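You operate a simulated robot arm through the tools that you are given. There is no shell and no other tool.

The job below is to be done with a simulated robot arm. You get a single attempt, and the scene is never put back.

TASK
Replace the wheel's brown axle pin with the red one, pushed home.
Fine: brown pin in the waste tub, a patch of the wheel greased, dabber back. Set down upright: grease dabber. A coat counts when it lies all over at full strength: go over it till it gets no stronger.

It is judged by the outcome, as a careful person would: the job done as asked, and still so three seconds after it is handed in. It fails if anything else is knocked over, pushed out of place, dropped, spilled or broken.

THE ROBOT
A 6-joint arm with a two-finger gripper, fixed in place. Base frame: the origin is on the floor under the middle of its stand, x ahead of it, y to its left, z up; the work surface is at about z = 80. Units: cm, rad, N and s.
It reaches about 163.7 cm from its shoulder. Its first joint turns from -2.897 to 2.897 rad. Payload 3.43 kg.
The TCP is the grasp point between the finger pads, 2 cm short of the fingertips. In the tool frame z runs along the fingers and y along their closing line. The gripper opens to 19 cm; its body begins 24.8 cm behind the TCP.
Orientation is that of the tool frame in the base frame, as a unit quaternion [w, x, y, z]. With the fingers straight down and closing along the base's y, the tool's x points along the base's -x, its y along +y and its z along -z.

THE INTERFACE
- The arm moves only by the tool play_rows. Its argument "targets" is a list that holds one entry, the list of rows, each a list of 7 numbers: the shift along the tool's x, y, z in cm, then the turn, a rotation vector about the tool's x, y, z in rad, then the closure in counts, from 0 (fully open) to 255 (shut). In form: [[[x, y, z, wx, wy, wz, jaw], ...]]. A call has 1 to 20 rows; each row is the pose to reach, as a shift and turn from the pose commanded when the call began, along the tool's axes at that moment. Rows are played at 5 a second. More than 5 cm and 0.15 rad between two rows, or a gripper value outside its range, and nothing of the call is played. Where a pose cannot be reached the arm comes as near as it can. A force on the tool above 40 N (or 10 N above the force at the start of the call, whichever is more), or a blocked arm, ends the call early, and 0.2 s more pass. Each finger travels about 4.5 cm/s and halts on what it meets, pressing with about 31 N; the grip force reading is that of the motor and also rises with nothing between the fingers. The clock runs only during rows and for 0.2 s after the last one: add rows that repeat a pose to give the fingers time. The reply holds the time, the measured pose of the TCP, the force on the tool along the base axes, the opening and the grip force, in the units named above and with some noise, with the torque about the TCP (base axes, N m) and any sound that the robot's microphone picked up, and new pictures: "pictures" is both (left out), scene, wrist or none.
- Cameras (640 x 400 px; columns grow to the right, rows downward): "scene" is fixed at [22.01, 49.99, 142.39]; the picture's right is [-0.42, -0.91, 0.00], its down [-0.61, 0.28, -0.74] and it looks along [0.67, -0.31, -0.67] (base axes); focal length 286 px, centre (320, 200). "wrist" rides on the gripper at [7.1, -0.8, -28.8] in the tool frame; the picture's right is [0.12, 0.99, 0.00], its down [-0.96, 0.12, -0.25] and it looks along [-0.25, 0.03, 0.97] (tool axes); focal length 261 px, centre (320, 200). There is no depth. A picture from a camera that has moved, and an enlarged one, comes with that camera's place and axes in the base frame and with its lens.
- move_column(by): slides the trunk up (or, below 0, down) by that many cm; the arm rides with it, the base frame stays. It gives what a move gives, with no picture.
- close_up(camera, box): a new picture of the part [left, top, right, bottom] of that camera's present view, enlarged. The clock stands still meanwhile.
- close_job(): hands the job in; it is judged then, once.

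Places have to be worked out from the pictures, the camera data and where the tool is seen. Open the gripper and draw the arm clear of the work before you hand the job in, unless the task says otherwise.

The tools are called after "Emit:" as a command line: name --argument value ..., lists and objects as JSON in quotes. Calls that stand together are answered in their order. play_rows: Moves the arm, as the interface text tells. Its arguments: {"type":"object","properties":{"targets":{"type":"array","items":{"type":"array","items":{"type":"array","items":{"type":"number"}}}},"pictures":{"type":"string","enum":["both","scene","wrist","none"]}},"required":["targets"]} The other tools are called the same way: move_column (by) moves the trunk up or down; close_up (camera, box) takes an enlarged picture of a part of a camera's view; close_job () hands the job in.

At the start:

```text
clock: 0.0
position: [63.13, 34.59, 120.79]
ee_rot: [0.0, -0.001, 1.0, 0.0]
wrist_force: [0.4, -0.5, 0.0]
wrist_torque: [0.01, -0.01, 0.0]
gripper_width: 18.97
finger_force: 0.1
trunk travel left (down, up): [-15.0, 9.0]
```

scene: 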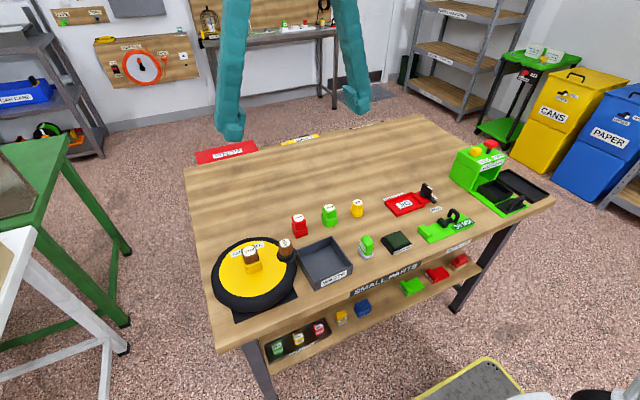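
wrist: 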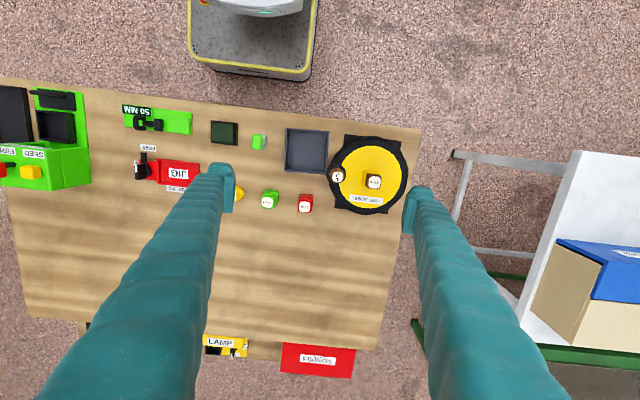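

The pictures show a bench with the wheel (yellow hub, black tire), pins, a waste tray, and other items. I will take close-ups of the parts before moving anything.

Emit:
close_up --camera "scene" --box '[200, 190, 360, 320]'

Emit:
close_up --camera "scene" --box '[280, 180, 480, 290]'

Emit:
close_up --camera "wrist" --box '[220, 110, 420, 230]'

Emit:
close_up --camera "wrist" --box '[0, 70, 240, 220]'

```text
3.08 times, centred on (280, 255) of scene
camera zoom: at [22.01, 49.99, 142.39], right [-0.42, -0.91, 0.0], down [-0.61, 0.28, -0.74], along [0.67, -0.31, -0.67], focal length 878 px, centre (443, 31)
```

zoom: 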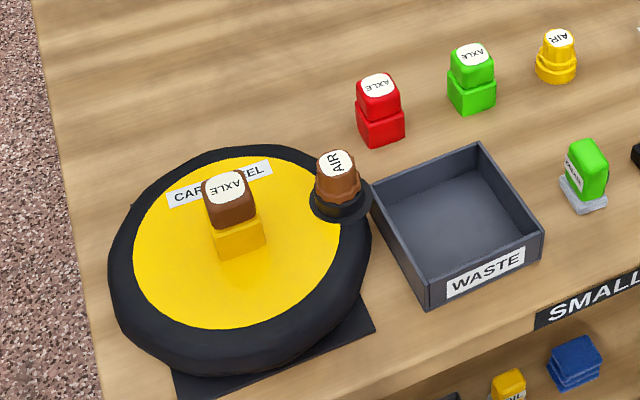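

```text
3.20 times, centred on (380, 235) of scene
camera zoom: at [22.01, 49.99, 142.39], right [-0.42, -0.91, 0.0], down [-0.61, 0.28, -0.74], along [0.67, -0.31, -0.67], focal length 914 px, centre (128, 88)
```

zoom: 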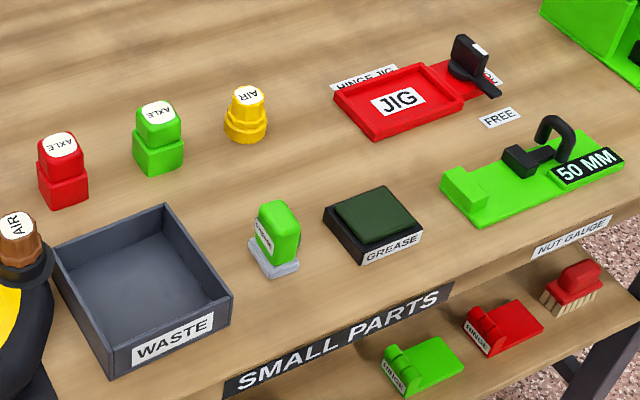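

```text
3.20 times, centred on (320, 170) of wrist
camera zoom: at [56.14, 33.76, 149.46], right [-0.12, 0.99, 0.0], down [0.96, 0.12, 0.25], along [0.25, 0.03, -0.97], focal length 834 px, centre (320, 296)
```

zoom: 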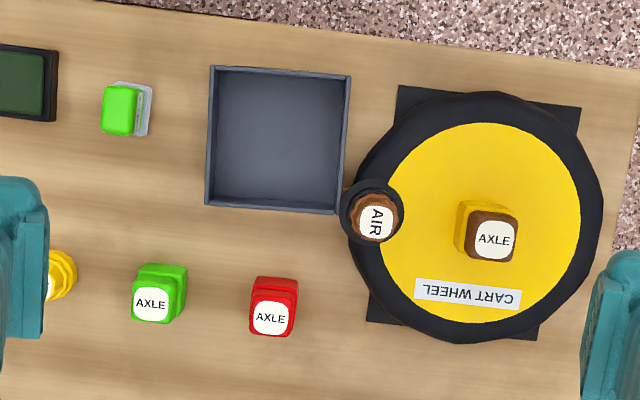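

```text
2.67 times, centred on (120, 145) of wrist
camera zoom: at [56.14, 33.76, 149.46], right [-0.12, 0.99, 0.0], down [0.96, 0.12, 0.25], along [0.25, 0.03, -0.97], focal length 695 px, centre (853, 347)
```

zoom: 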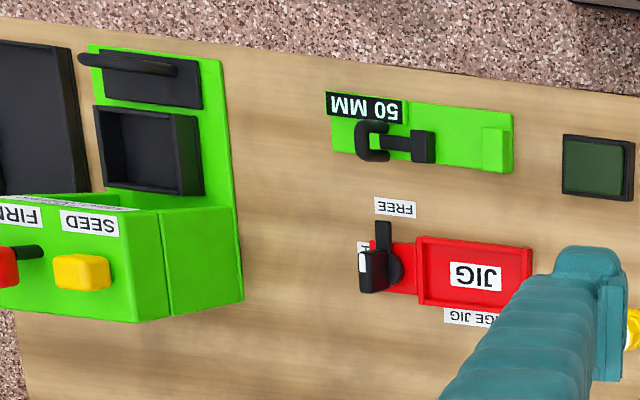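

The brown AXLE pin sits in a yellow socket on the hub at about (66, 48, top about 89), and the red AXLE spare stands at about (75, 32). I'll move the gripper over the wheel, staying high, to look closer with the wrist camera.

Emit:
play_rows --targets '[[[0, 2.6, 2.8, 0, 0, 0, 0], [0, 5.2, 5.6, 0, 0, 0, 0], [0, 7.8, 8.4, 0, 0, 0, 0], [0, 10.4, 11.2, 0, 0, 0, 0], [0, 12.9, 14, 0, 0, 0, 0], [0, 12.9, 14, 0, 0, 0, 0]]]' --pictures "both"

```text
clock: 1.4
position: [63.14, 47.65, 106.83]
ee_rot: [-0.001, -0.001, 1.0, 0.0]
wrist_force: [0.9, -0.1, 0.8]
wrist_torque: [-0.01, -0.01, 0.0]
gripper_width: 18.97
finger_force: 0.1
trunk travel left (down, up): [-15.0, 9.0]
camera wrist: at [56.16, 46.77, 135.5], right [-0.12, 0.99, 0.0], down [0.96, 0.12, 0.25], along [0.25, 0.03, -0.97], focal length 261 px, centre (320, 200)
```

scene: 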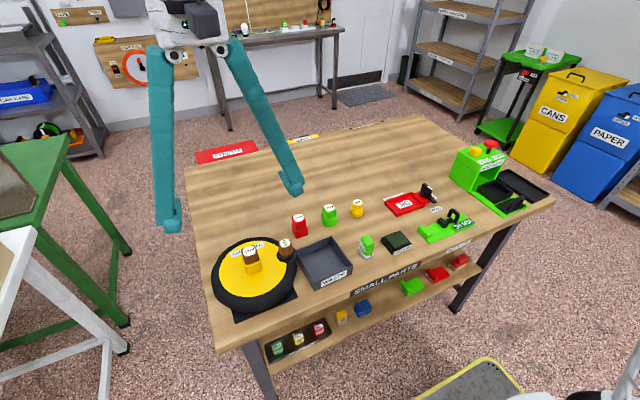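
wrist: 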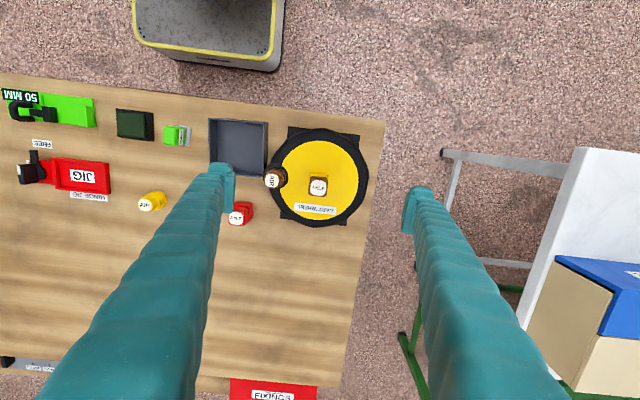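

The wrist camera is now nearly above the wheel. I'll enlarge that area and the parts beside it.

Emit:
close_up --camera "wrist" --box '[260, 120, 380, 230]'

Emit:
close_up --camera "wrist" --box '[100, 100, 280, 230]'

Emit:
close_up --camera "scene" --box '[205, 225, 305, 315]'

Emit:
close_up --camera "scene" --box '[280, 190, 380, 250]'

Emit:
close_up --camera "scene" --box '[340, 220, 430, 276]'

```text
3.64 times, centred on (320, 175) of wrist
camera zoom: at [56.16, 46.77, 135.5], right [-0.12, 0.99, 0.0], down [0.96, 0.12, 0.25], along [0.25, 0.03, -0.97], focal length 948 px, centre (320, 291)
```

zoom: 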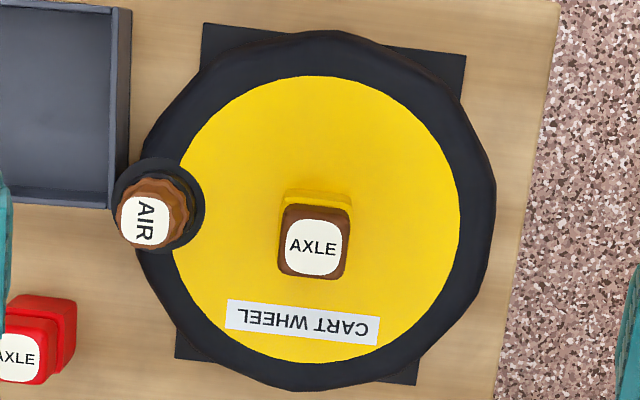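

```text
3.08 times, centred on (190, 165) of wrist
camera zoom: at [56.16, 46.77, 135.5], right [-0.12, 0.99, 0.0], down [0.96, 0.12, 0.25], along [0.25, 0.03, -0.97], focal length 802 px, centre (720, 308)
```

zoom: 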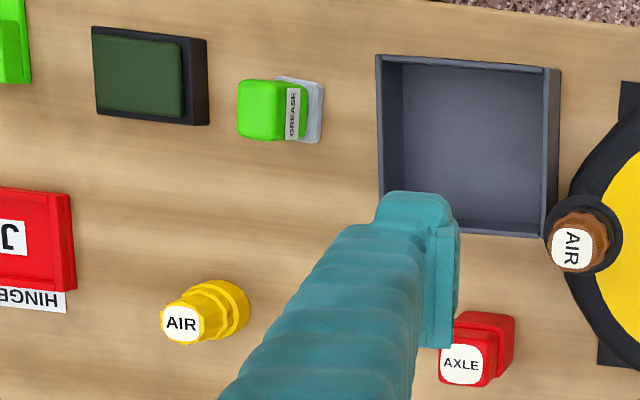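

```text
4.44 times, centred on (255, 270) of scene
camera zoom: at [22.01, 49.99, 142.39], right [-0.42, -0.91, 0.0], down [-0.61, 0.28, -0.74], along [0.67, -0.31, -0.67], focal length 1269 px, centre (609, -111)
```

zoom: 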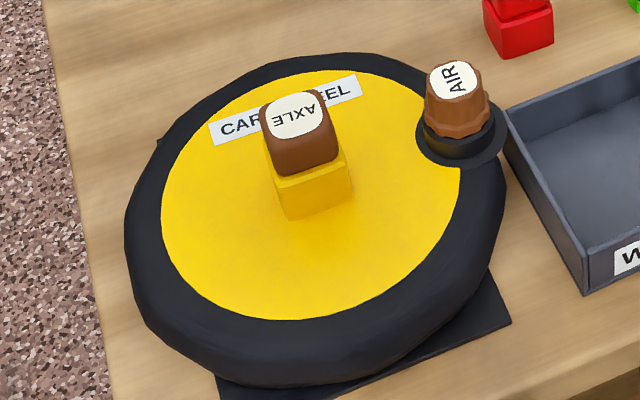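

```text
6.40 times, centred on (330, 220) of scene
camera zoom: at [22.01, 49.99, 142.39], right [-0.42, -0.91, 0.0], down [-0.61, 0.28, -0.74], along [0.67, -0.31, -0.67], focal length 1827 px, centre (256, 72)
```

zoom: 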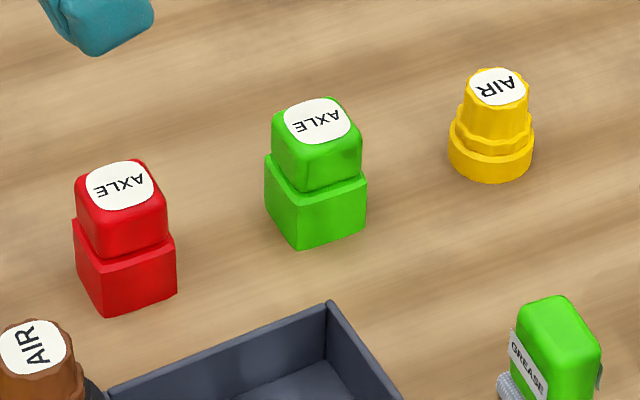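

```text
7.11 times, centred on (385, 248) of scene
camera zoom: at [22.01, 49.99, 142.39], right [-0.42, -0.91, 0.0], down [-0.61, 0.28, -0.74], along [0.67, -0.31, -0.67], focal length 2030 px, centre (-142, -141)
```

zoom: 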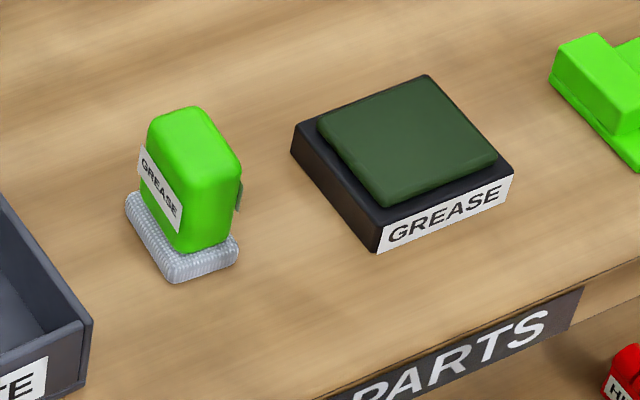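

The brown pin's head looks about 3.3 cm square, z 86.3–89.5, centred near (65.9, 47.6), and the socket below it is about 3 cm tall. I'll narrow the jaws to about 7 cm, come over the pin at z=100 and look again.

Emit:
play_rows --targets '[[[0, 0, 0, 0, 0, 0, 40], [0, 0, 0, 0, 0, 0, 80], [0, 0, 0, 0, 0, 0, 120], [-0.8, 0, 1.7, 0, 0, 0, 161], [-1.6, 0, 3.4, 0, 0, 0, 161], [-2.4, 0, 5.1, 0, 0, 0, 161], [-2.9, 0, 6.8, 0, 0, 0, 161], [-2.9, 0, 6.8, 0, 0, 0, 161], [-2.9, 0, 6.8, 0, 0, 0, 161]]]' --pictures "both"

Emit:
close_up --camera "wrist" --box '[260, 125, 380, 225]'

Emit:
close_up --camera "scene" --box '[200, 190, 320, 290]'

```text
clock: 3.4
position: [66.03, 47.62, 100.09]
ee_rot: [0.0, 0.0, 1.0, 0.0]
wrist_force: [-0.6, 0.3, -0.8]
wrist_torque: [0.01, 0.03, -0.04]
gripper_width: 7.01
finger_force: 0.0
trunk travel left (down, up): [-15.0, 9.0]
camera wrist: at [58.95, 46.75, 128.73], right [-0.12, 0.99, 0.0], down [0.96, 0.12, 0.25], along [0.25, 0.03, -0.97], focal length 261 px, centre (320, 200)
```

scene: 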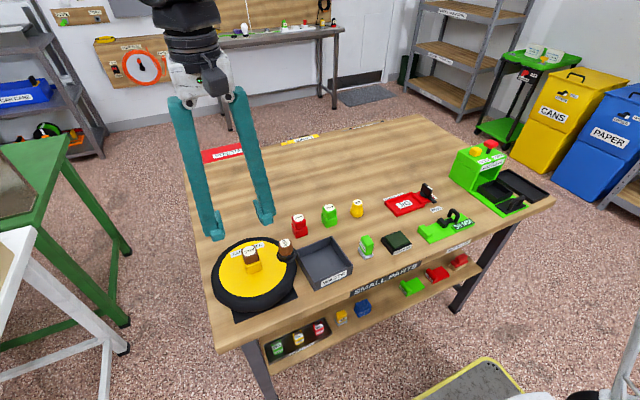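
wrist: 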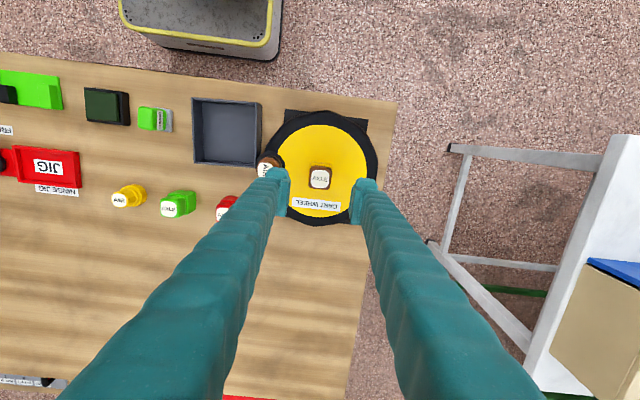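

```text
4.00 times, centred on (320, 175) of wrist
camera zoom: at [58.95, 46.75, 128.73], right [-0.12, 0.99, 0.0], down [0.96, 0.12, 0.25], along [0.25, 0.03, -0.97], focal length 1043 px, centre (320, 300)
```

zoom: 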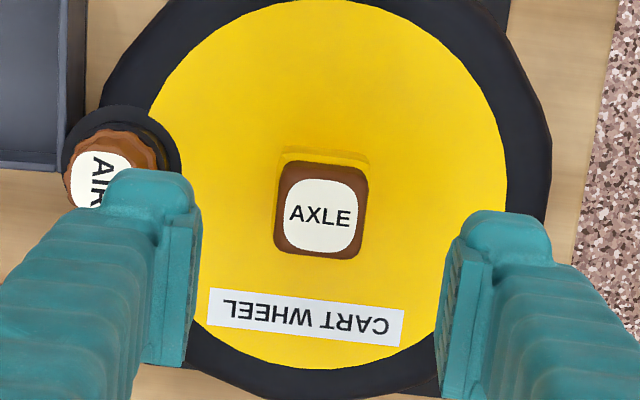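

```text
4.00 times, centred on (260, 240) of scene
camera zoom: at [22.01, 49.99, 142.39], right [-0.42, -0.91, 0.0], down [-0.61, 0.28, -0.74], along [0.67, -0.31, -0.67], focal length 1142 px, centre (560, 40)
```

zoom: 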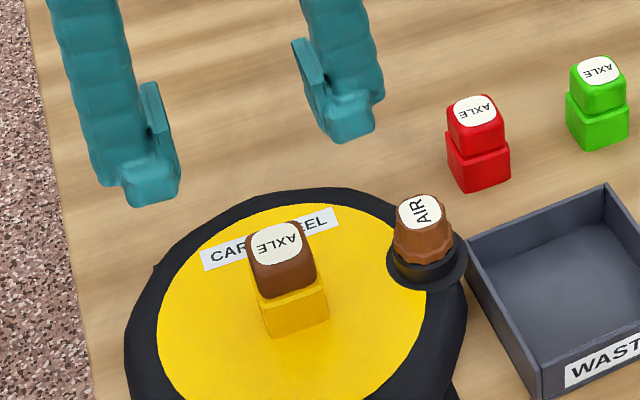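

The pin lines up with the gripper and is centred at about (65.75, 47.6). The AIR cap is close by at y≈39, so I'll narrow the jaws to 5.5 cm and descend until the tips are just around the head top, then check.

Emit:
play_rows --targets '[[[0.28, 0, 0, 0, 0, 0, 181], [0.28, 0, 1.5, 0, 0, 0, 181], [0.28, 0, 3.5, 0, 0, 0, 181], [0.28, 0, 5.5, 0, 0, 0, 181], [0.28, 0, 7.5, 0, 0, 0, 181], [0.28, 0, 8.6, 0, 0, 0, 181], [0.28, 0, 8.6, 0, 0, 0, 181]]]' --pictures "both"

Emit:
close_up --camera "wrist" --box '[260, 145, 380, 245]'

Emit:
close_up --camera "scene" --box '[210, 210, 310, 290]'

```text
clock: 5.0
position: [65.76, 47.47, 91.43]
ee_rot: [0.0, 0.0, 1.0, 0.0]
wrist_force: [0.1, 0.0, -0.2]
wrist_torque: [0.06, -0.02, -0.04]
gripper_width: 5.51
finger_force: 0.0
trunk travel left (down, up): [-15.0, 9.0]
camera wrist: at [58.77, 46.67, 120.05], right [-0.12, 0.99, 0.0], down [0.96, 0.12, 0.25], along [0.25, 0.03, -0.97], focal length 261 px, centre (320, 200)
```

scene: 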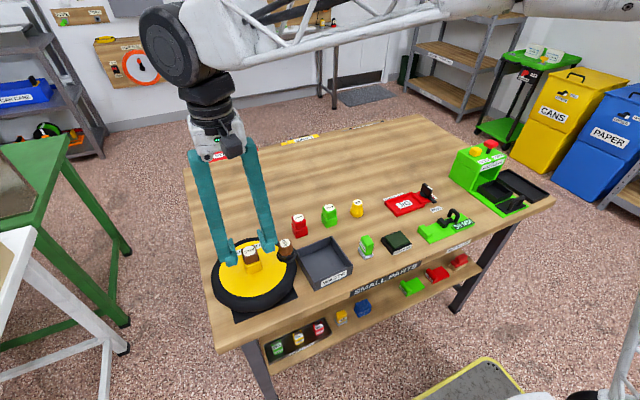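
wrist: 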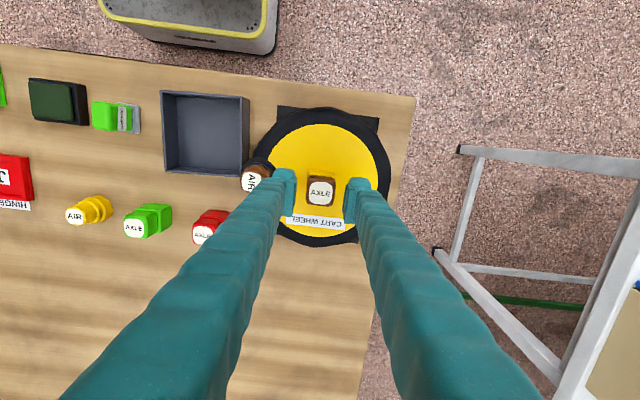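

```text
4.00 times, centred on (320, 195) of wrist
camera zoom: at [58.77, 46.67, 120.05], right [-0.12, 0.99, 0.0], down [0.96, 0.12, 0.25], along [0.25, 0.03, -0.97], focal length 1043 px, centre (320, 220)
```

zoom: 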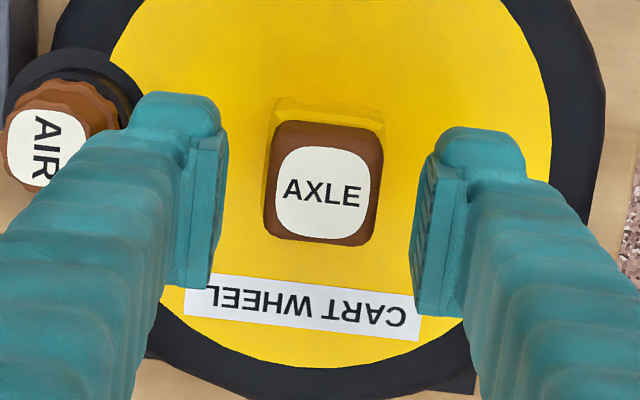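

```text
5.00 times, centred on (260, 250) of scene
camera zoom: at [22.01, 49.99, 142.39], right [-0.42, -0.91, 0.0], down [-0.61, 0.28, -0.74], along [0.67, -0.31, -0.67], focal length 1428 px, centre (620, -50)
```

zoom: 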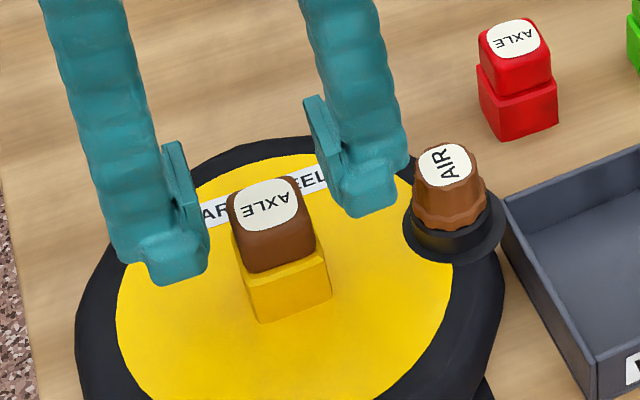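

The pads straddle the head evenly. I'll go down 2.9 cm so the pads flank the brown head and the tips stay just above the socket lip, then close on it.

Emit:
play_rows --targets '[[[0, 0.05, 1.0, 0, 0, 0, 181], [0, 0.05, 2.0, 0, 0, 0, 181], [0, 0.05, 2.9, 0, 0, 0, 181], [0, 0.05, 2.9, 0, 0, 0, 181], [0, 0.05, 2.9, 0, 0, 0, 195], [0, 0.05, 2.9, 0, 0, 0, 210], [0, 0.05, 2.9, 0, 0, 0, 230], [0, 0.05, 2.9, 0, 0, 0, 255], [0, 0.05, 2.9, 0, 0, 0, 255], [0, 0.05, 2.9, 0, 0, 0, 255]]]' --pictures "both"

Emit:
close_up --camera "scene" --box '[210, 210, 310, 290]'

Emit:
close_up --camera "wrist" --box '[260, 145, 380, 245]'

```text
clock: 7.2
position: [65.63, 47.49, 88.49]
ee_rot: [0.0, -0.001, 1.0, 0.0]
wrist_force: [2.0, 3.3, -0.8]
wrist_torque: [0.06, -0.04, -0.04]
gripper_width: 3.67
finger_force: 45.0
trunk travel left (down, up): [-15.0, 9.0]
camera wrist: at [58.72, 46.71, 117.13], right [-0.12, 0.99, 0.0], down [0.96, 0.12, 0.25], along [0.25, 0.03, -0.97], focal length 261 px, centre (320, 200)
```

scene: 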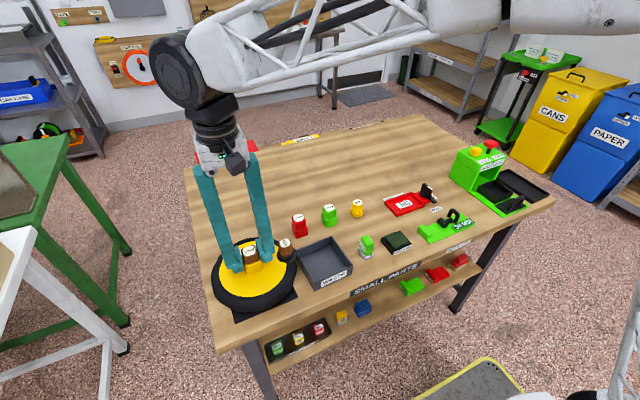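
wrist: 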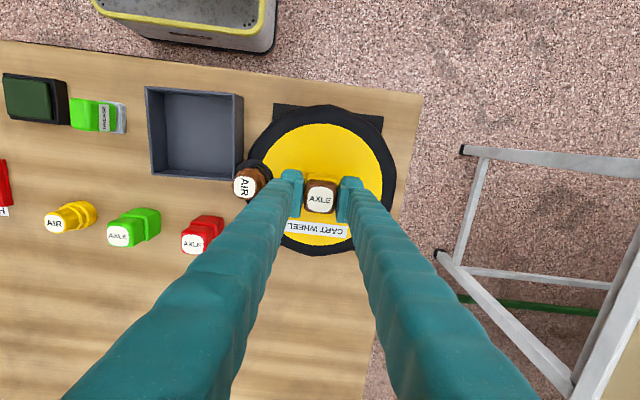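

```text
5.00 times, centred on (260, 250) of scene
camera zoom: at [22.01, 49.99, 142.39], right [-0.42, -0.91, 0.0], down [-0.61, 0.28, -0.74], along [0.67, -0.31, -0.67], focal length 1428 px, centre (620, -50)
```

zoom: 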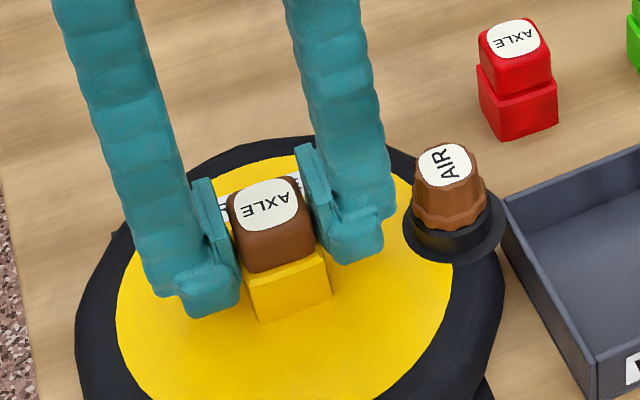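

```text
4.00 times, centred on (320, 195) of wrist
camera zoom: at [58.72, 46.71, 117.13], right [-0.12, 0.99, 0.0], down [0.96, 0.12, 0.25], along [0.25, 0.03, -0.97], focal length 1043 px, centre (320, 220)
```

zoom: 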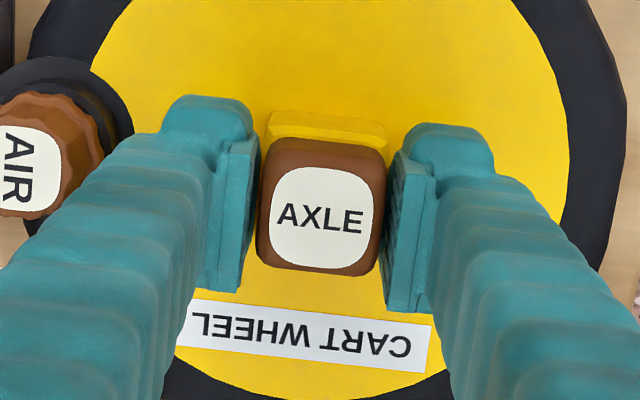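

The scene view puts the brown head's lower edge nearer z≈87.7, so my tips at 86.5 are probably pinching the slightly wider yellow socket. I'll open a little, rise 1.3 cm and regrip only the head.

Emit:
play_rows --targets '[[[0, 0, 0, 0, 0, 0, 190], [0, 0, 0, 0, 0, 0, 190], [0, 0, -0.7, 0, 0, 0, 190], [0, 0, -1.3, 0, 0, 0, 190], [0, 0, -1.3, 0, 0, 0, 190], [0, 0, -1.3, 0, 0, 0, 205], [0, 0, -1.3, 0, 0, 0, 215], [0, 0, -1.3, 0, 0, 0, 255], [0, 0, -1.3, 0, 0, 0, 255], [0, 0, -1.3, 0, 0, 0, 255]]]' --pictures "both"

Emit:
close_up --camera "scene" --box '[210, 210, 310, 290]'

Emit:
close_up --camera "wrist" --box '[260, 145, 380, 245]'

```text
clock: 9.4
position: [65.71, 47.48, 89.74]
ee_rot: [-0.001, -0.001, 1.0, 0.0]
wrist_force: [0.1, -0.3, 0.1]
wrist_torque: [-0.02, 0.01, -0.02]
gripper_width: 3.24
finger_force: 31.1
trunk travel left (down, up): [-15.0, 9.0]
camera wrist: at [58.73, 46.68, 118.41], right [-0.12, 0.99, 0.0], down [0.96, 0.12, 0.25], along [0.25, 0.03, -0.97], focal length 261 px, centre (320, 200)
```

scene: 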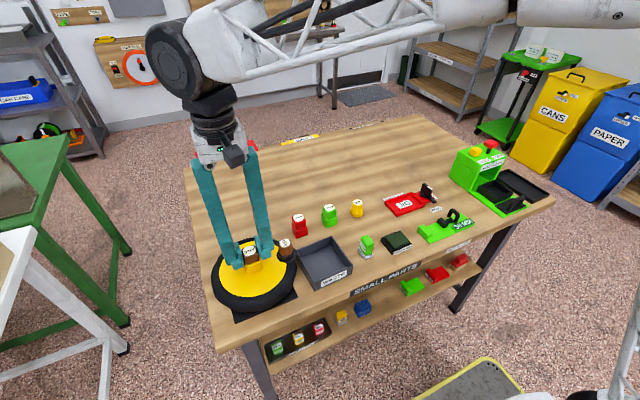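
wrist: 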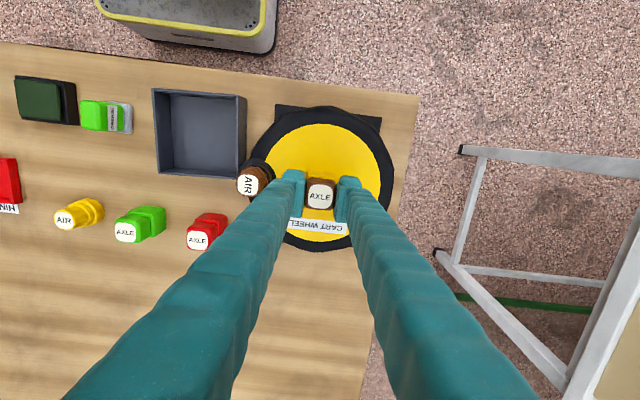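

```text
5.00 times, centred on (260, 250) of scene
camera zoom: at [22.01, 49.99, 142.39], right [-0.42, -0.91, 0.0], down [-0.61, 0.28, -0.74], along [0.67, -0.31, -0.67], focal length 1428 px, centre (620, -50)
```

zoom: 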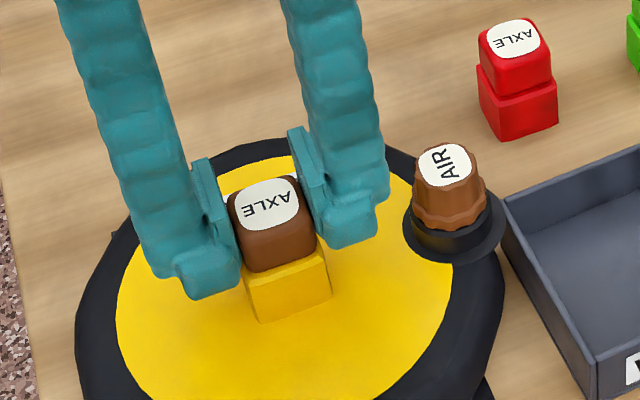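

```text
4.00 times, centred on (320, 195) of wrist
camera zoom: at [58.73, 46.68, 118.41], right [-0.12, 0.99, 0.0], down [0.96, 0.12, 0.25], along [0.25, 0.03, -0.97], focal length 1043 px, centre (320, 220)
```

zoom: 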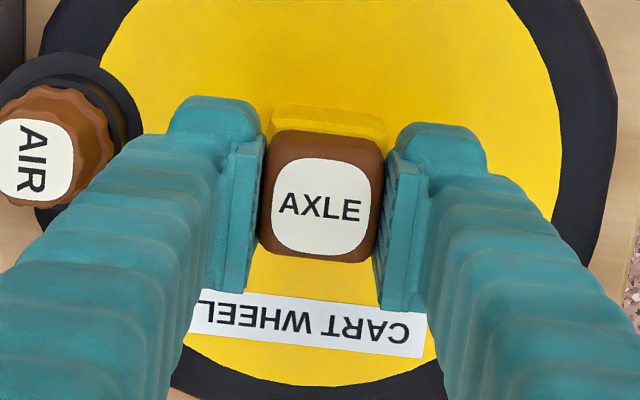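

Width is now 3.24 cm, narrower than the socket's 3.67, so I hold only the head, at TCP z 89.75. Now I'll pull straight up gently and watch the force.

Emit:
play_rows --targets '[[[0, 0, -0.3, 0, 0, 0, 255], [0, 0, -0.6, 0, 0, 0, 255], [0, 0, -0.9, 0, 0, 0, 255], [0, 0, -1.3, 0, 0, 0, 255], [0, 0, -1.7, 0, 0, 0, 255], [0, 0, -2.2, 0, 0, 0, 255], [0, 0, -2.2, 0, 0, 0, 255]]]' --pictures "both"

Emit:
close_up --camera "scene" --box '[210, 210, 310, 290]'

```text
clock: 11.0
position: [65.68, 47.61, 91.94]
ee_rot: [-0.001, -0.001, 1.0, 0.001]
wrist_force: [0.1, 0.5, -0.7]
wrist_torque: [-0.02, 0.0, 0.02]
gripper_width: 3.26
finger_force: 30.7
trunk travel left (down, up): [-15.0, 9.0]
camera wrist: at [58.71, 46.76, 120.58], right [-0.12, 0.99, 0.0], down [0.96, 0.12, 0.25], along [0.25, 0.03, -0.97], focal length 261 px, centre (320, 200)
```

scene: 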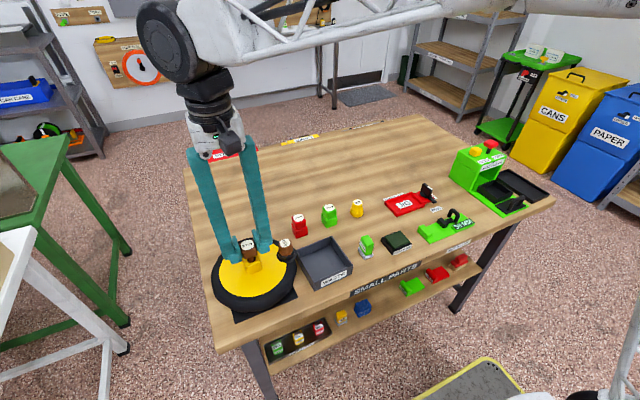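
wrist: 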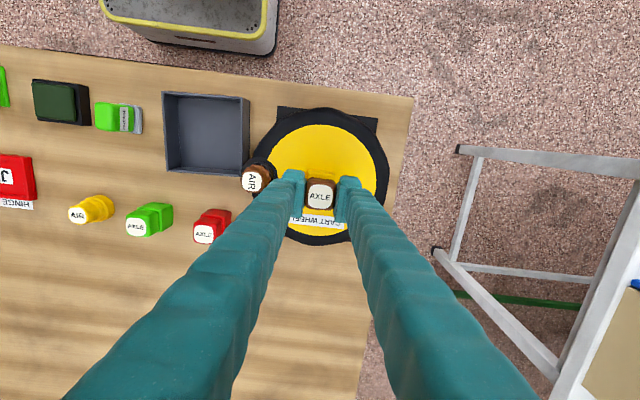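

```text
5.00 times, centred on (260, 250) of scene
camera zoom: at [22.01, 49.99, 142.39], right [-0.42, -0.91, 0.0], down [-0.61, 0.28, -0.74], along [0.67, -0.31, -0.67], focal length 1428 px, centre (620, -50)
```

zoom: 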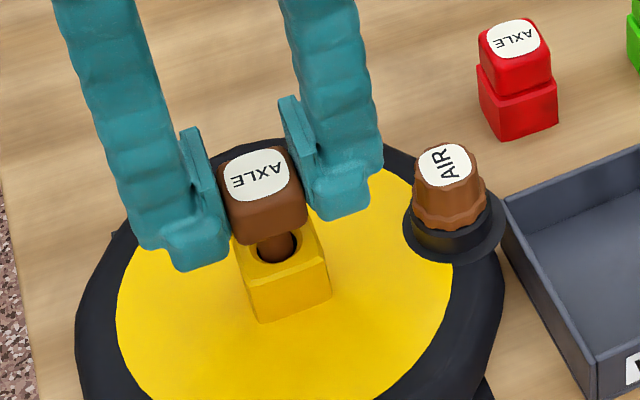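

The pin is sliding out freely: a round brown shank is rising out of a round hole in the yellow block. I'll continue straight up well clear.

Emit:
play_rows --targets '[[[0, 0, -1.0, 0, 0, 0, 255], [0, 0, -2.0, 0, 0, 0, 255], [0, 0, -3.5, 0, 0, 0, 255], [0, 0, -5.5, 0, 0, 0, 255], [0, 0, -8.0, 0, 0, 0, 255], [0, 0, -10.0, 0, 0, 0, 255], [0, 0, -10.0, 0, 0, 0, 255]]]' --pictures "both"

Emit:
close_up --camera "scene" --box '[200, 170, 360, 300]'

```text
clock: 12.6
position: [65.83, 47.6, 101.92]
ee_rot: [0.0, -0.001, 1.0, 0.0]
wrist_force: [-0.2, 0.3, -0.7]
wrist_torque: [-0.03, 0.0, -0.02]
gripper_width: 3.28
finger_force: 31.0
trunk travel left (down, up): [-15.0, 9.0]
camera wrist: at [58.7, 46.74, 130.66], right [-0.12, 0.99, 0.0], down [0.96, 0.12, 0.25], along [0.25, 0.03, -0.97], focal length 261 px, centre (320, 200)
```

scene: 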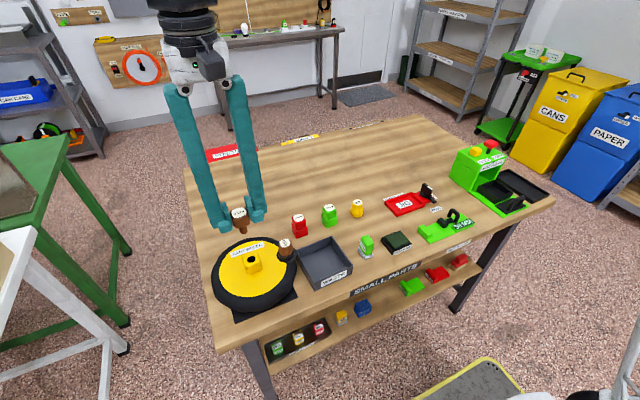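
wrist: 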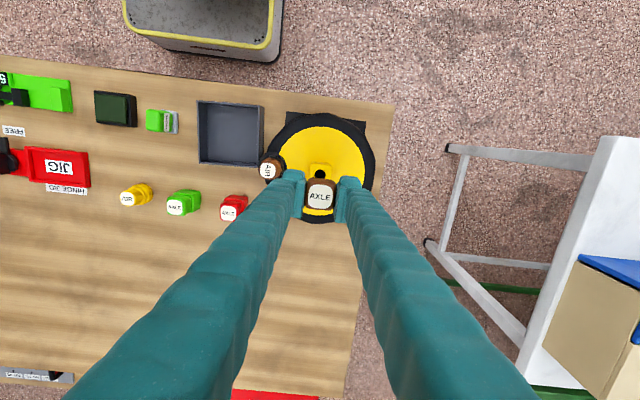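

```text
3.08 times, centred on (280, 235) of scene
camera zoom: at [22.01, 49.99, 142.39], right [-0.42, -0.91, 0.0], down [-0.61, 0.28, -0.74], along [0.67, -0.31, -0.67], focal length 878 px, centre (443, 92)
```

zoom: 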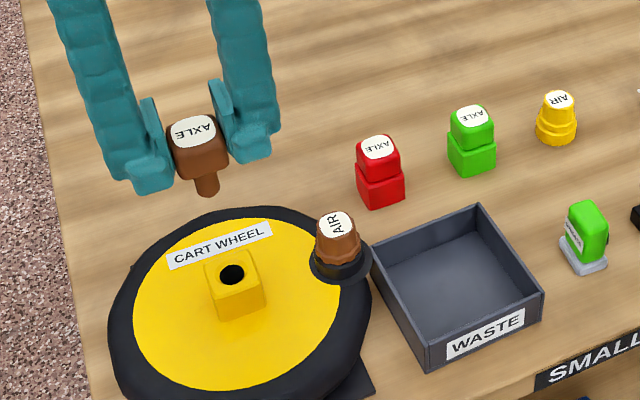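

The brown pin is out, with a shank of about 2.3 cm. The waste tub centre is near (61.2, 30.7) with a rim of about z 83.5, so I'll carry the pin across at this height and look.

Emit:
play_rows --targets '[[[0.9, -3.4, 0, 0, 0, 0, 255], [1.8, -6.8, 0, 0, 0, 0, 255], [2.7, -10.2, 0, 0, 0, 0, 255], [3.6, -13.6, 0, 0, 0, 0, 255], [4.5, -16.9, 0, 0, 0, 0, 255], [4.5, -16.9, 4, 0, 0, 0, 255], [4.5, -16.9, 8, 0, 0, 0, 255], [4.5, -16.9, 8, 0, 0, 0, 255]]]' --pictures "both"

Emit:
close_up --camera "scene" --box '[220, 170, 380, 300]'

Emit:
close_up --camera "wrist" --box '[250, 125, 410, 245]'

```text
clock: 14.4
position: [61.16, 30.68, 93.87]
ee_rot: [0.0, 0.0, 1.0, 0.0]
wrist_force: [-0.3, -0.5, -0.6]
wrist_torque: [0.0, 0.05, -0.01]
gripper_width: 3.22
finger_force: 30.6
trunk travel left (down, up): [-15.0, 9.0]
camera wrist: at [54.27, 29.89, 122.57], right [-0.12, 0.99, 0.0], down [0.96, 0.12, 0.25], along [0.25, 0.03, -0.97], focal length 261 px, centre (320, 200)
```

scene: 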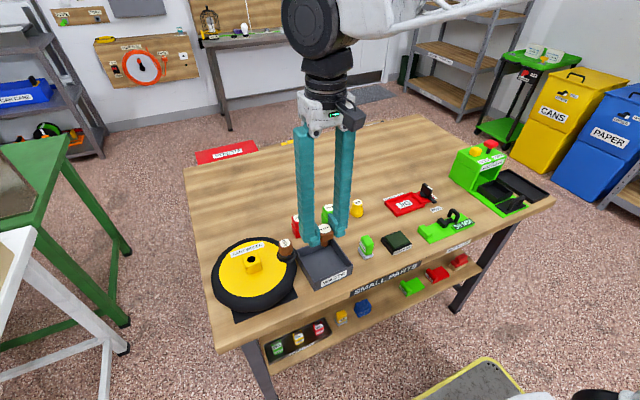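
wrist: 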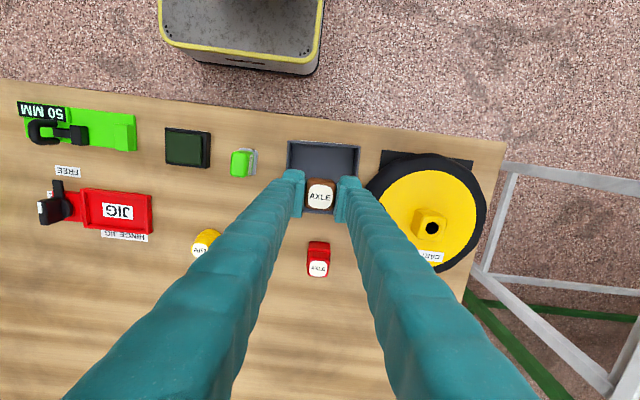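

```text
3.08 times, centred on (300, 235) of scene
camera zoom: at [22.01, 49.99, 142.39], right [-0.42, -0.91, 0.0], down [-0.61, 0.28, -0.74], along [0.67, -0.31, -0.67], focal length 878 px, centre (382, 92)
```

zoom: 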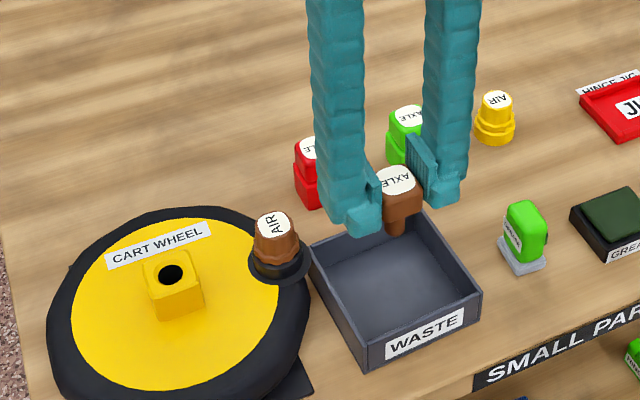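

```text
3.33 times, centred on (330, 185) of wrist
camera zoom: at [54.27, 29.89, 122.57], right [-0.12, 0.99, 0.0], down [0.96, 0.12, 0.25], along [0.25, 0.03, -0.97], focal length 869 px, centre (287, 250)
```

zoom: 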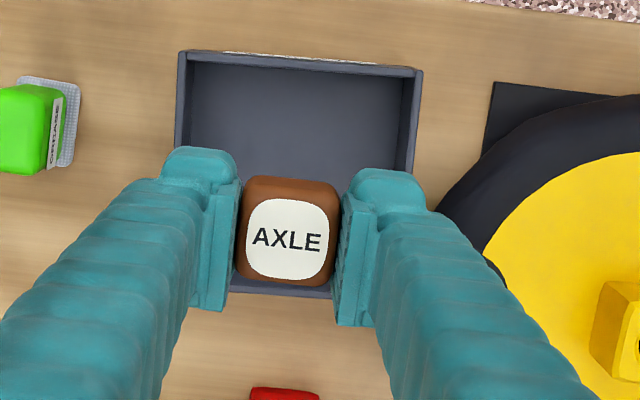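

The pin is centred over the tub. I'll lower it until the shank nears the floor (TCP about 86), watching for contact.

Emit:
play_rows --targets '[[[0, 0, 2, 0, 0, 0, 255], [0, 0, 4, 0, 0, 0, 255], [0, 0, 5.5, 0, 0, 0, 255], [0, 0, 6.5, 0, 0, 0, 255], [0, 0, 7.2, 0, 0, 0, 255], [0, 0, 7.6, 0, 0, 0, 255], [0, 0, 7.6, 0, 0, 0, 255]]]' --pictures "both"

Emit:
close_up --camera "scene" --box '[270, 200, 370, 290]'

```text
clock: 16.0
position: [61.3, 30.69, 86.39]
ee_rot: [0.001, -0.001, 1.0, 0.0]
wrist_force: [0.1, -0.4, -0.5]
wrist_torque: [-0.02, -0.02, 0.01]
gripper_width: 3.23
finger_force: 30.7
trunk travel left (down, up): [-15.0, 9.0]
camera wrist: at [54.34, 29.78, 115.06], right [-0.12, 0.99, 0.0], down [0.96, 0.12, 0.25], along [0.25, 0.03, -0.97], focal length 261 px, centre (320, 200)
```

scene: 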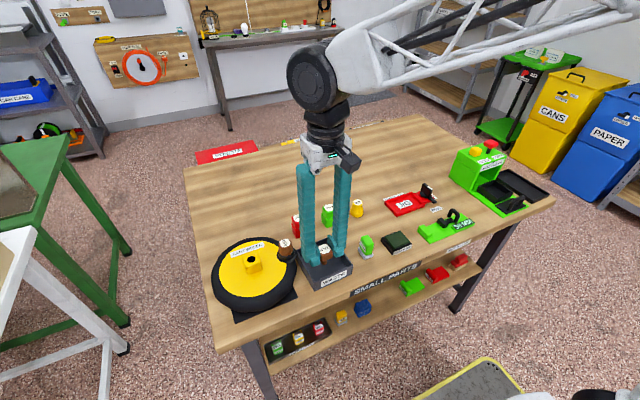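
wrist: 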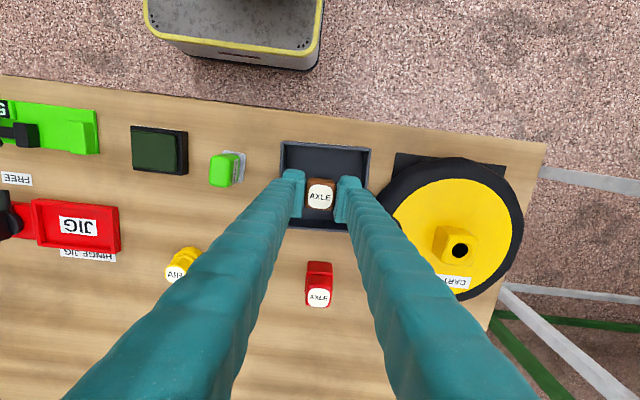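

```text
4.44 times, centred on (320, 245) of scene
camera zoom: at [22.01, 49.99, 142.39], right [-0.42, -0.91, 0.0], down [-0.61, 0.28, -0.74], along [0.67, -0.31, -0.67], focal length 1269 px, centre (320, 0)
```

zoom: 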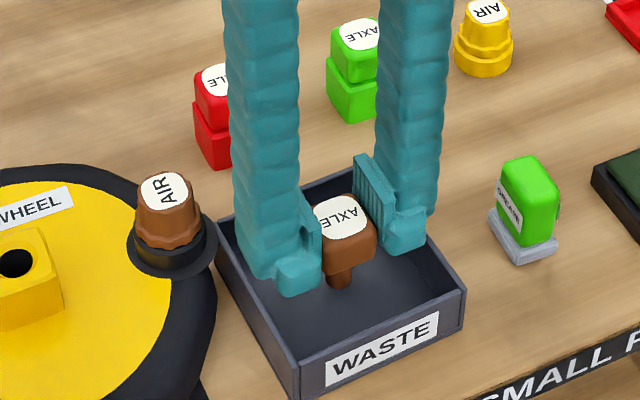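

The shank tip is about level with the tub floor. I'll ease down a few more millimetres until contact, then open slightly and rise.

Emit:
play_rows --targets '[[[0, 0, 0.2, 0, 0, 0, 255], [0, 0, 0.4, 0, 0, 0, 255], [0, 0, 0.4, 0, 0, 0, 255]]]' --pictures "none"

```text
clock: 16.8
position: [61.25, 30.63, 85.96]
ee_rot: [0.0, -0.001, 1.0, 0.001]
wrist_force: [-0.7, 0.0, -0.9]
wrist_torque: [-0.01, 0.0, 0.01]
gripper_width: 3.22
finger_force: 31.2
trunk travel left (down, up): [-15.0, 9.0]
```

No contact force yet, so I'll continue down in small steps.

Emit:
play_rows --targets '[[[0, 0, 0.2, 0, 0, 0, 255], [0, 0, 0.4, 0, 0, 0, 255], [0, 0, 0.4, 0, 0, 0, 255]]]' --pictures "scene"

Emit:
close_up --camera "scene" --box '[280, 210, 370, 290]'

```text
clock: 17.6
position: [61.32, 30.63, 85.73]
ee_rot: [0.001, -0.001, 1.0, 0.0]
wrist_force: [-0.4, 0.7, 25.4]
wrist_torque: [0.01, 0.07, -0.01]
gripper_width: 3.25
finger_force: 30.9
trunk travel left (down, up): [-15.0, 9.0]
```

scene: 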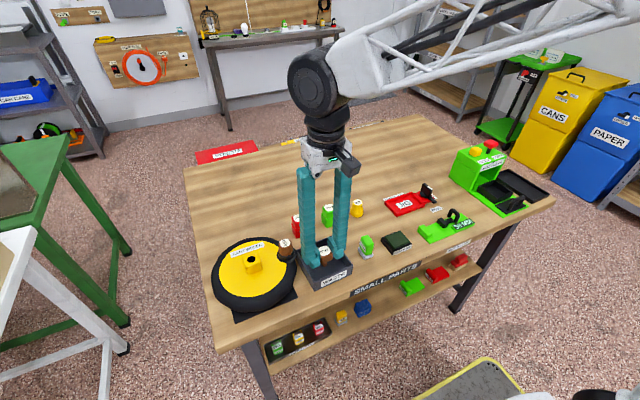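

```text
5.00 times, centred on (325, 250) of scene
camera zoom: at [22.01, 49.99, 142.39], right [-0.42, -0.91, 0.0], down [-0.61, 0.28, -0.74], along [0.67, -0.31, -0.67], focal length 1428 px, centre (295, -50)
```

zoom: 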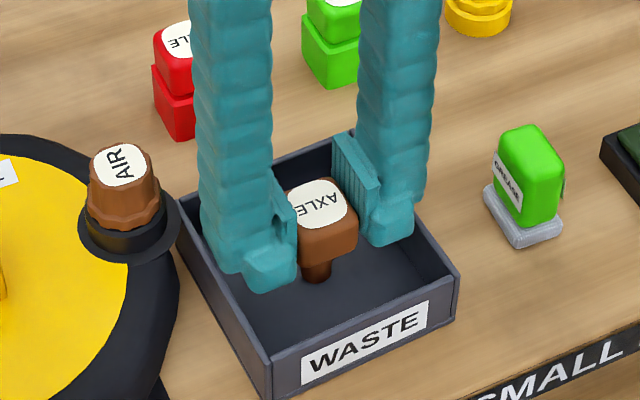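

Contact at TCP z≈85.7 (25 N). I'll relieve the pressure, open to about 4.4 cm, and rise straight up.

Emit:
play_rows --targets '[[[0, 0, -0.15, 0, 0, 0, 255], [0, 0, -0.15, 0, 0, 0, 205], [0, 0, -0.15, 0, 0, 0, 196], [0, 0, -0.15, 0, 0, 0, 196], [0, 0, -1.5, 0, 0, 0, 196], [0, 0, -4, 0, 0, 0, 196], [0, 0, -8, 0, 0, 0, 196], [0, 0, -12, 0, 0, 0, 180], [0, 0, -12, 0, 0, 0, 161]]]' --pictures "both"

Emit:
close_up --camera "scene" --box '[270, 180, 430, 290]'

Emit:
close_up --camera "wrist" --box '[240, 130, 400, 270]'

```text
clock: 19.6
position: [61.21, 30.47, 97.62]
ee_rot: [0.0, -0.001, 1.0, 0.0]
wrist_force: [-1.2, 1.2, 0.5]
wrist_torque: [0.01, -0.01, 0.0]
gripper_width: 7.01
finger_force: 0.0
trunk travel left (down, up): [-15.0, 9.0]
camera wrist: at [54.16, 29.68, 126.37], right [-0.12, 0.99, 0.0], down [0.96, 0.12, 0.25], along [0.25, 0.03, -0.97], focal length 261 px, centre (320, 200)
```

scene: 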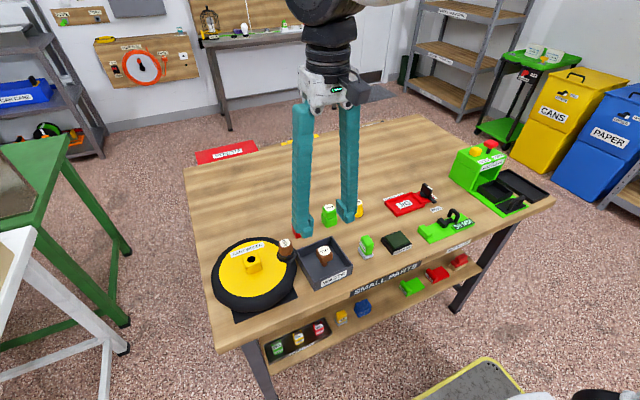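
wrist: 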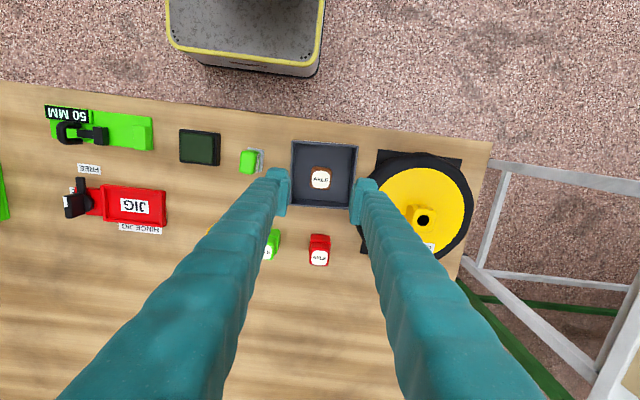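

```text
3.64 times, centred on (350, 235) of scene
camera zoom: at [22.01, 49.99, 142.39], right [-0.42, -0.91, 0.0], down [-0.61, 0.28, -0.74], along [0.67, -0.31, -0.67], focal length 1038 px, centre (211, 73)
```

zoom: 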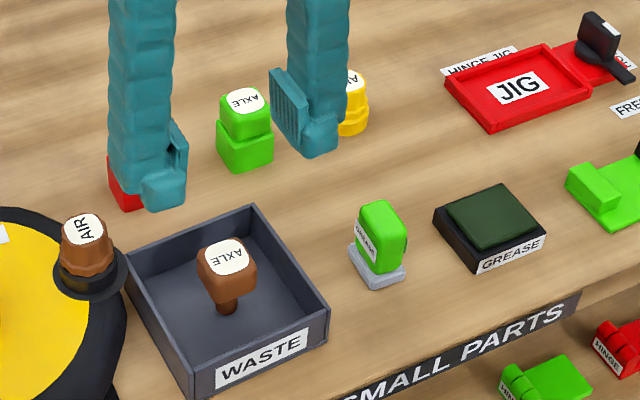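

```text
2.86 times, centred on (320, 200) of wrist
camera zoom: at [54.16, 29.68, 126.37], right [-0.12, 0.99, 0.0], down [0.96, 0.12, 0.25], along [0.25, 0.03, -0.97], focal length 745 px, centre (320, 200)
```

zoom: 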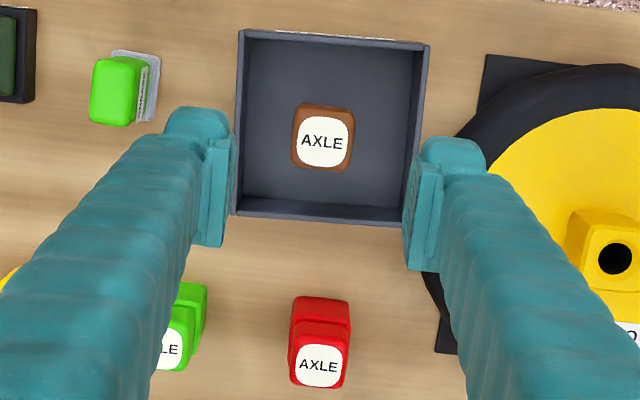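

The brown pin stands upright in the waste tub. The red pin's head top is near (74.9, 32.1, 85.3), and I'll move above it with the jaws at 5.5 cm for a check view.

Emit:
play_rows --targets '[[[-3.5, 0.4, 0.6, 0, 0, 0, 181], [-7.0, 0.8, 1.3, 0, 0, 0, 181], [-10.5, 1.2, 2.0, 0, 0, 0, 181], [-13.65, 1.46, 2.6, 0, 0, 0, 181], [-13.65, 1.46, 5.6, 0, 0, 0, 181], [-13.65, 1.46, 5.6, 0, 0, 0, 181]]]' --pictures "both"

Emit:
close_up --camera "scene" --box '[260, 170, 360, 250]'

Emit:
close_up --camera "wrist" --box '[260, 145, 380, 245]'

```text
clock: 21.0
position: [74.83, 32.24, 92.22]
ee_rot: [0.001, -0.001, 1.0, 0.0]
wrist_force: [0.7, -0.1, -0.5]
wrist_torque: [-0.01, 0.02, 0.01]
gripper_width: 5.48
finger_force: 0.0
trunk travel left (down, up): [-15.0, 9.0]
camera wrist: at [67.77, 31.36, 120.87], right [-0.12, 0.99, 0.0], down [0.96, 0.12, 0.25], along [0.25, 0.03, -0.97], focal length 261 px, centre (320, 200)
```

scene: 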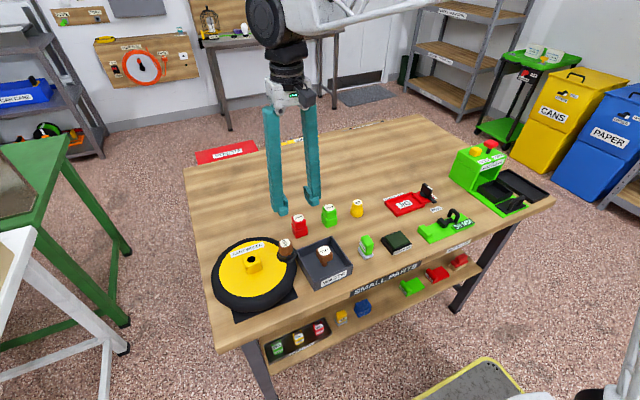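
wrist: 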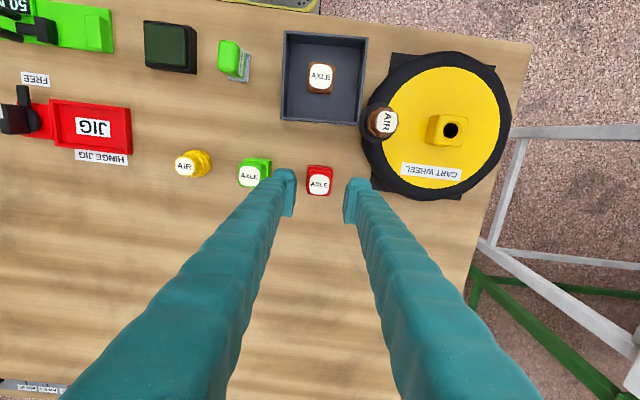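

```text
5.00 times, centred on (310, 210) of scene
camera zoom: at [22.01, 49.99, 142.39], right [-0.42, -0.91, 0.0], down [-0.61, 0.28, -0.74], along [0.67, -0.31, -0.67], focal length 1428 px, centre (370, 150)
```

zoom: 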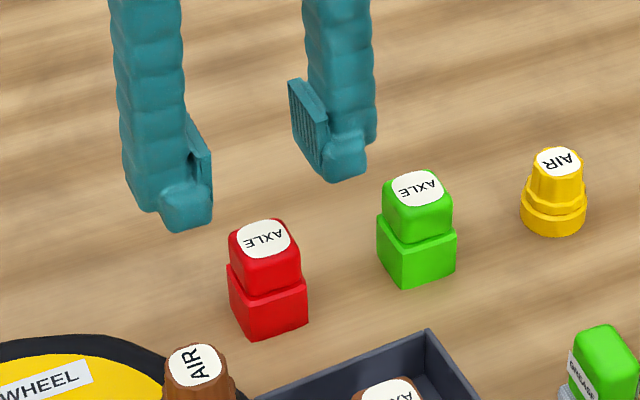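

```text
4.00 times, centred on (320, 195) of wrist
camera zoom: at [67.77, 31.36, 120.87], right [-0.12, 0.99, 0.0], down [0.96, 0.12, 0.25], along [0.25, 0.03, -0.97], focal length 1043 px, centre (320, 220)
```

zoom: 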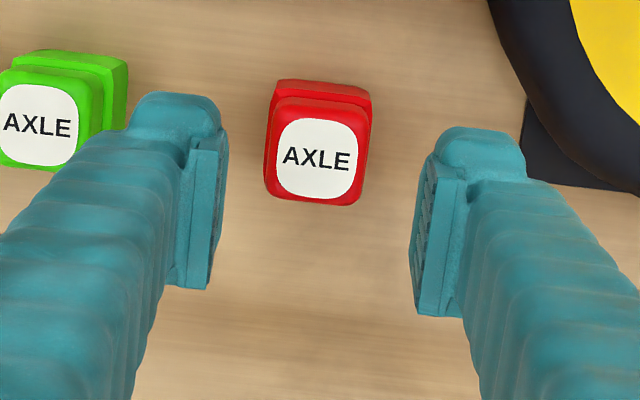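

The red head is centred near (74.7, 32.1), top about 85.6. I'll zoom in to find the seam between head and stand so I grip only the head.

Emit:
close_up --camera "scene" --box '[285, 205, 335, 245]'

```text
10.00 times, centred on (310, 225) of scene
camera zoom: at [22.01, 49.99, 142.39], right [-0.42, -0.91, 0.0], down [-0.61, 0.28, -0.74], along [0.67, -0.31, -0.67], focal length 2855 px, centre (420, -50)
```

zoom: 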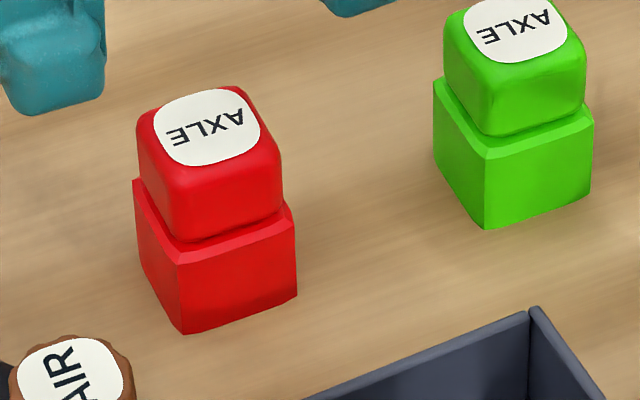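

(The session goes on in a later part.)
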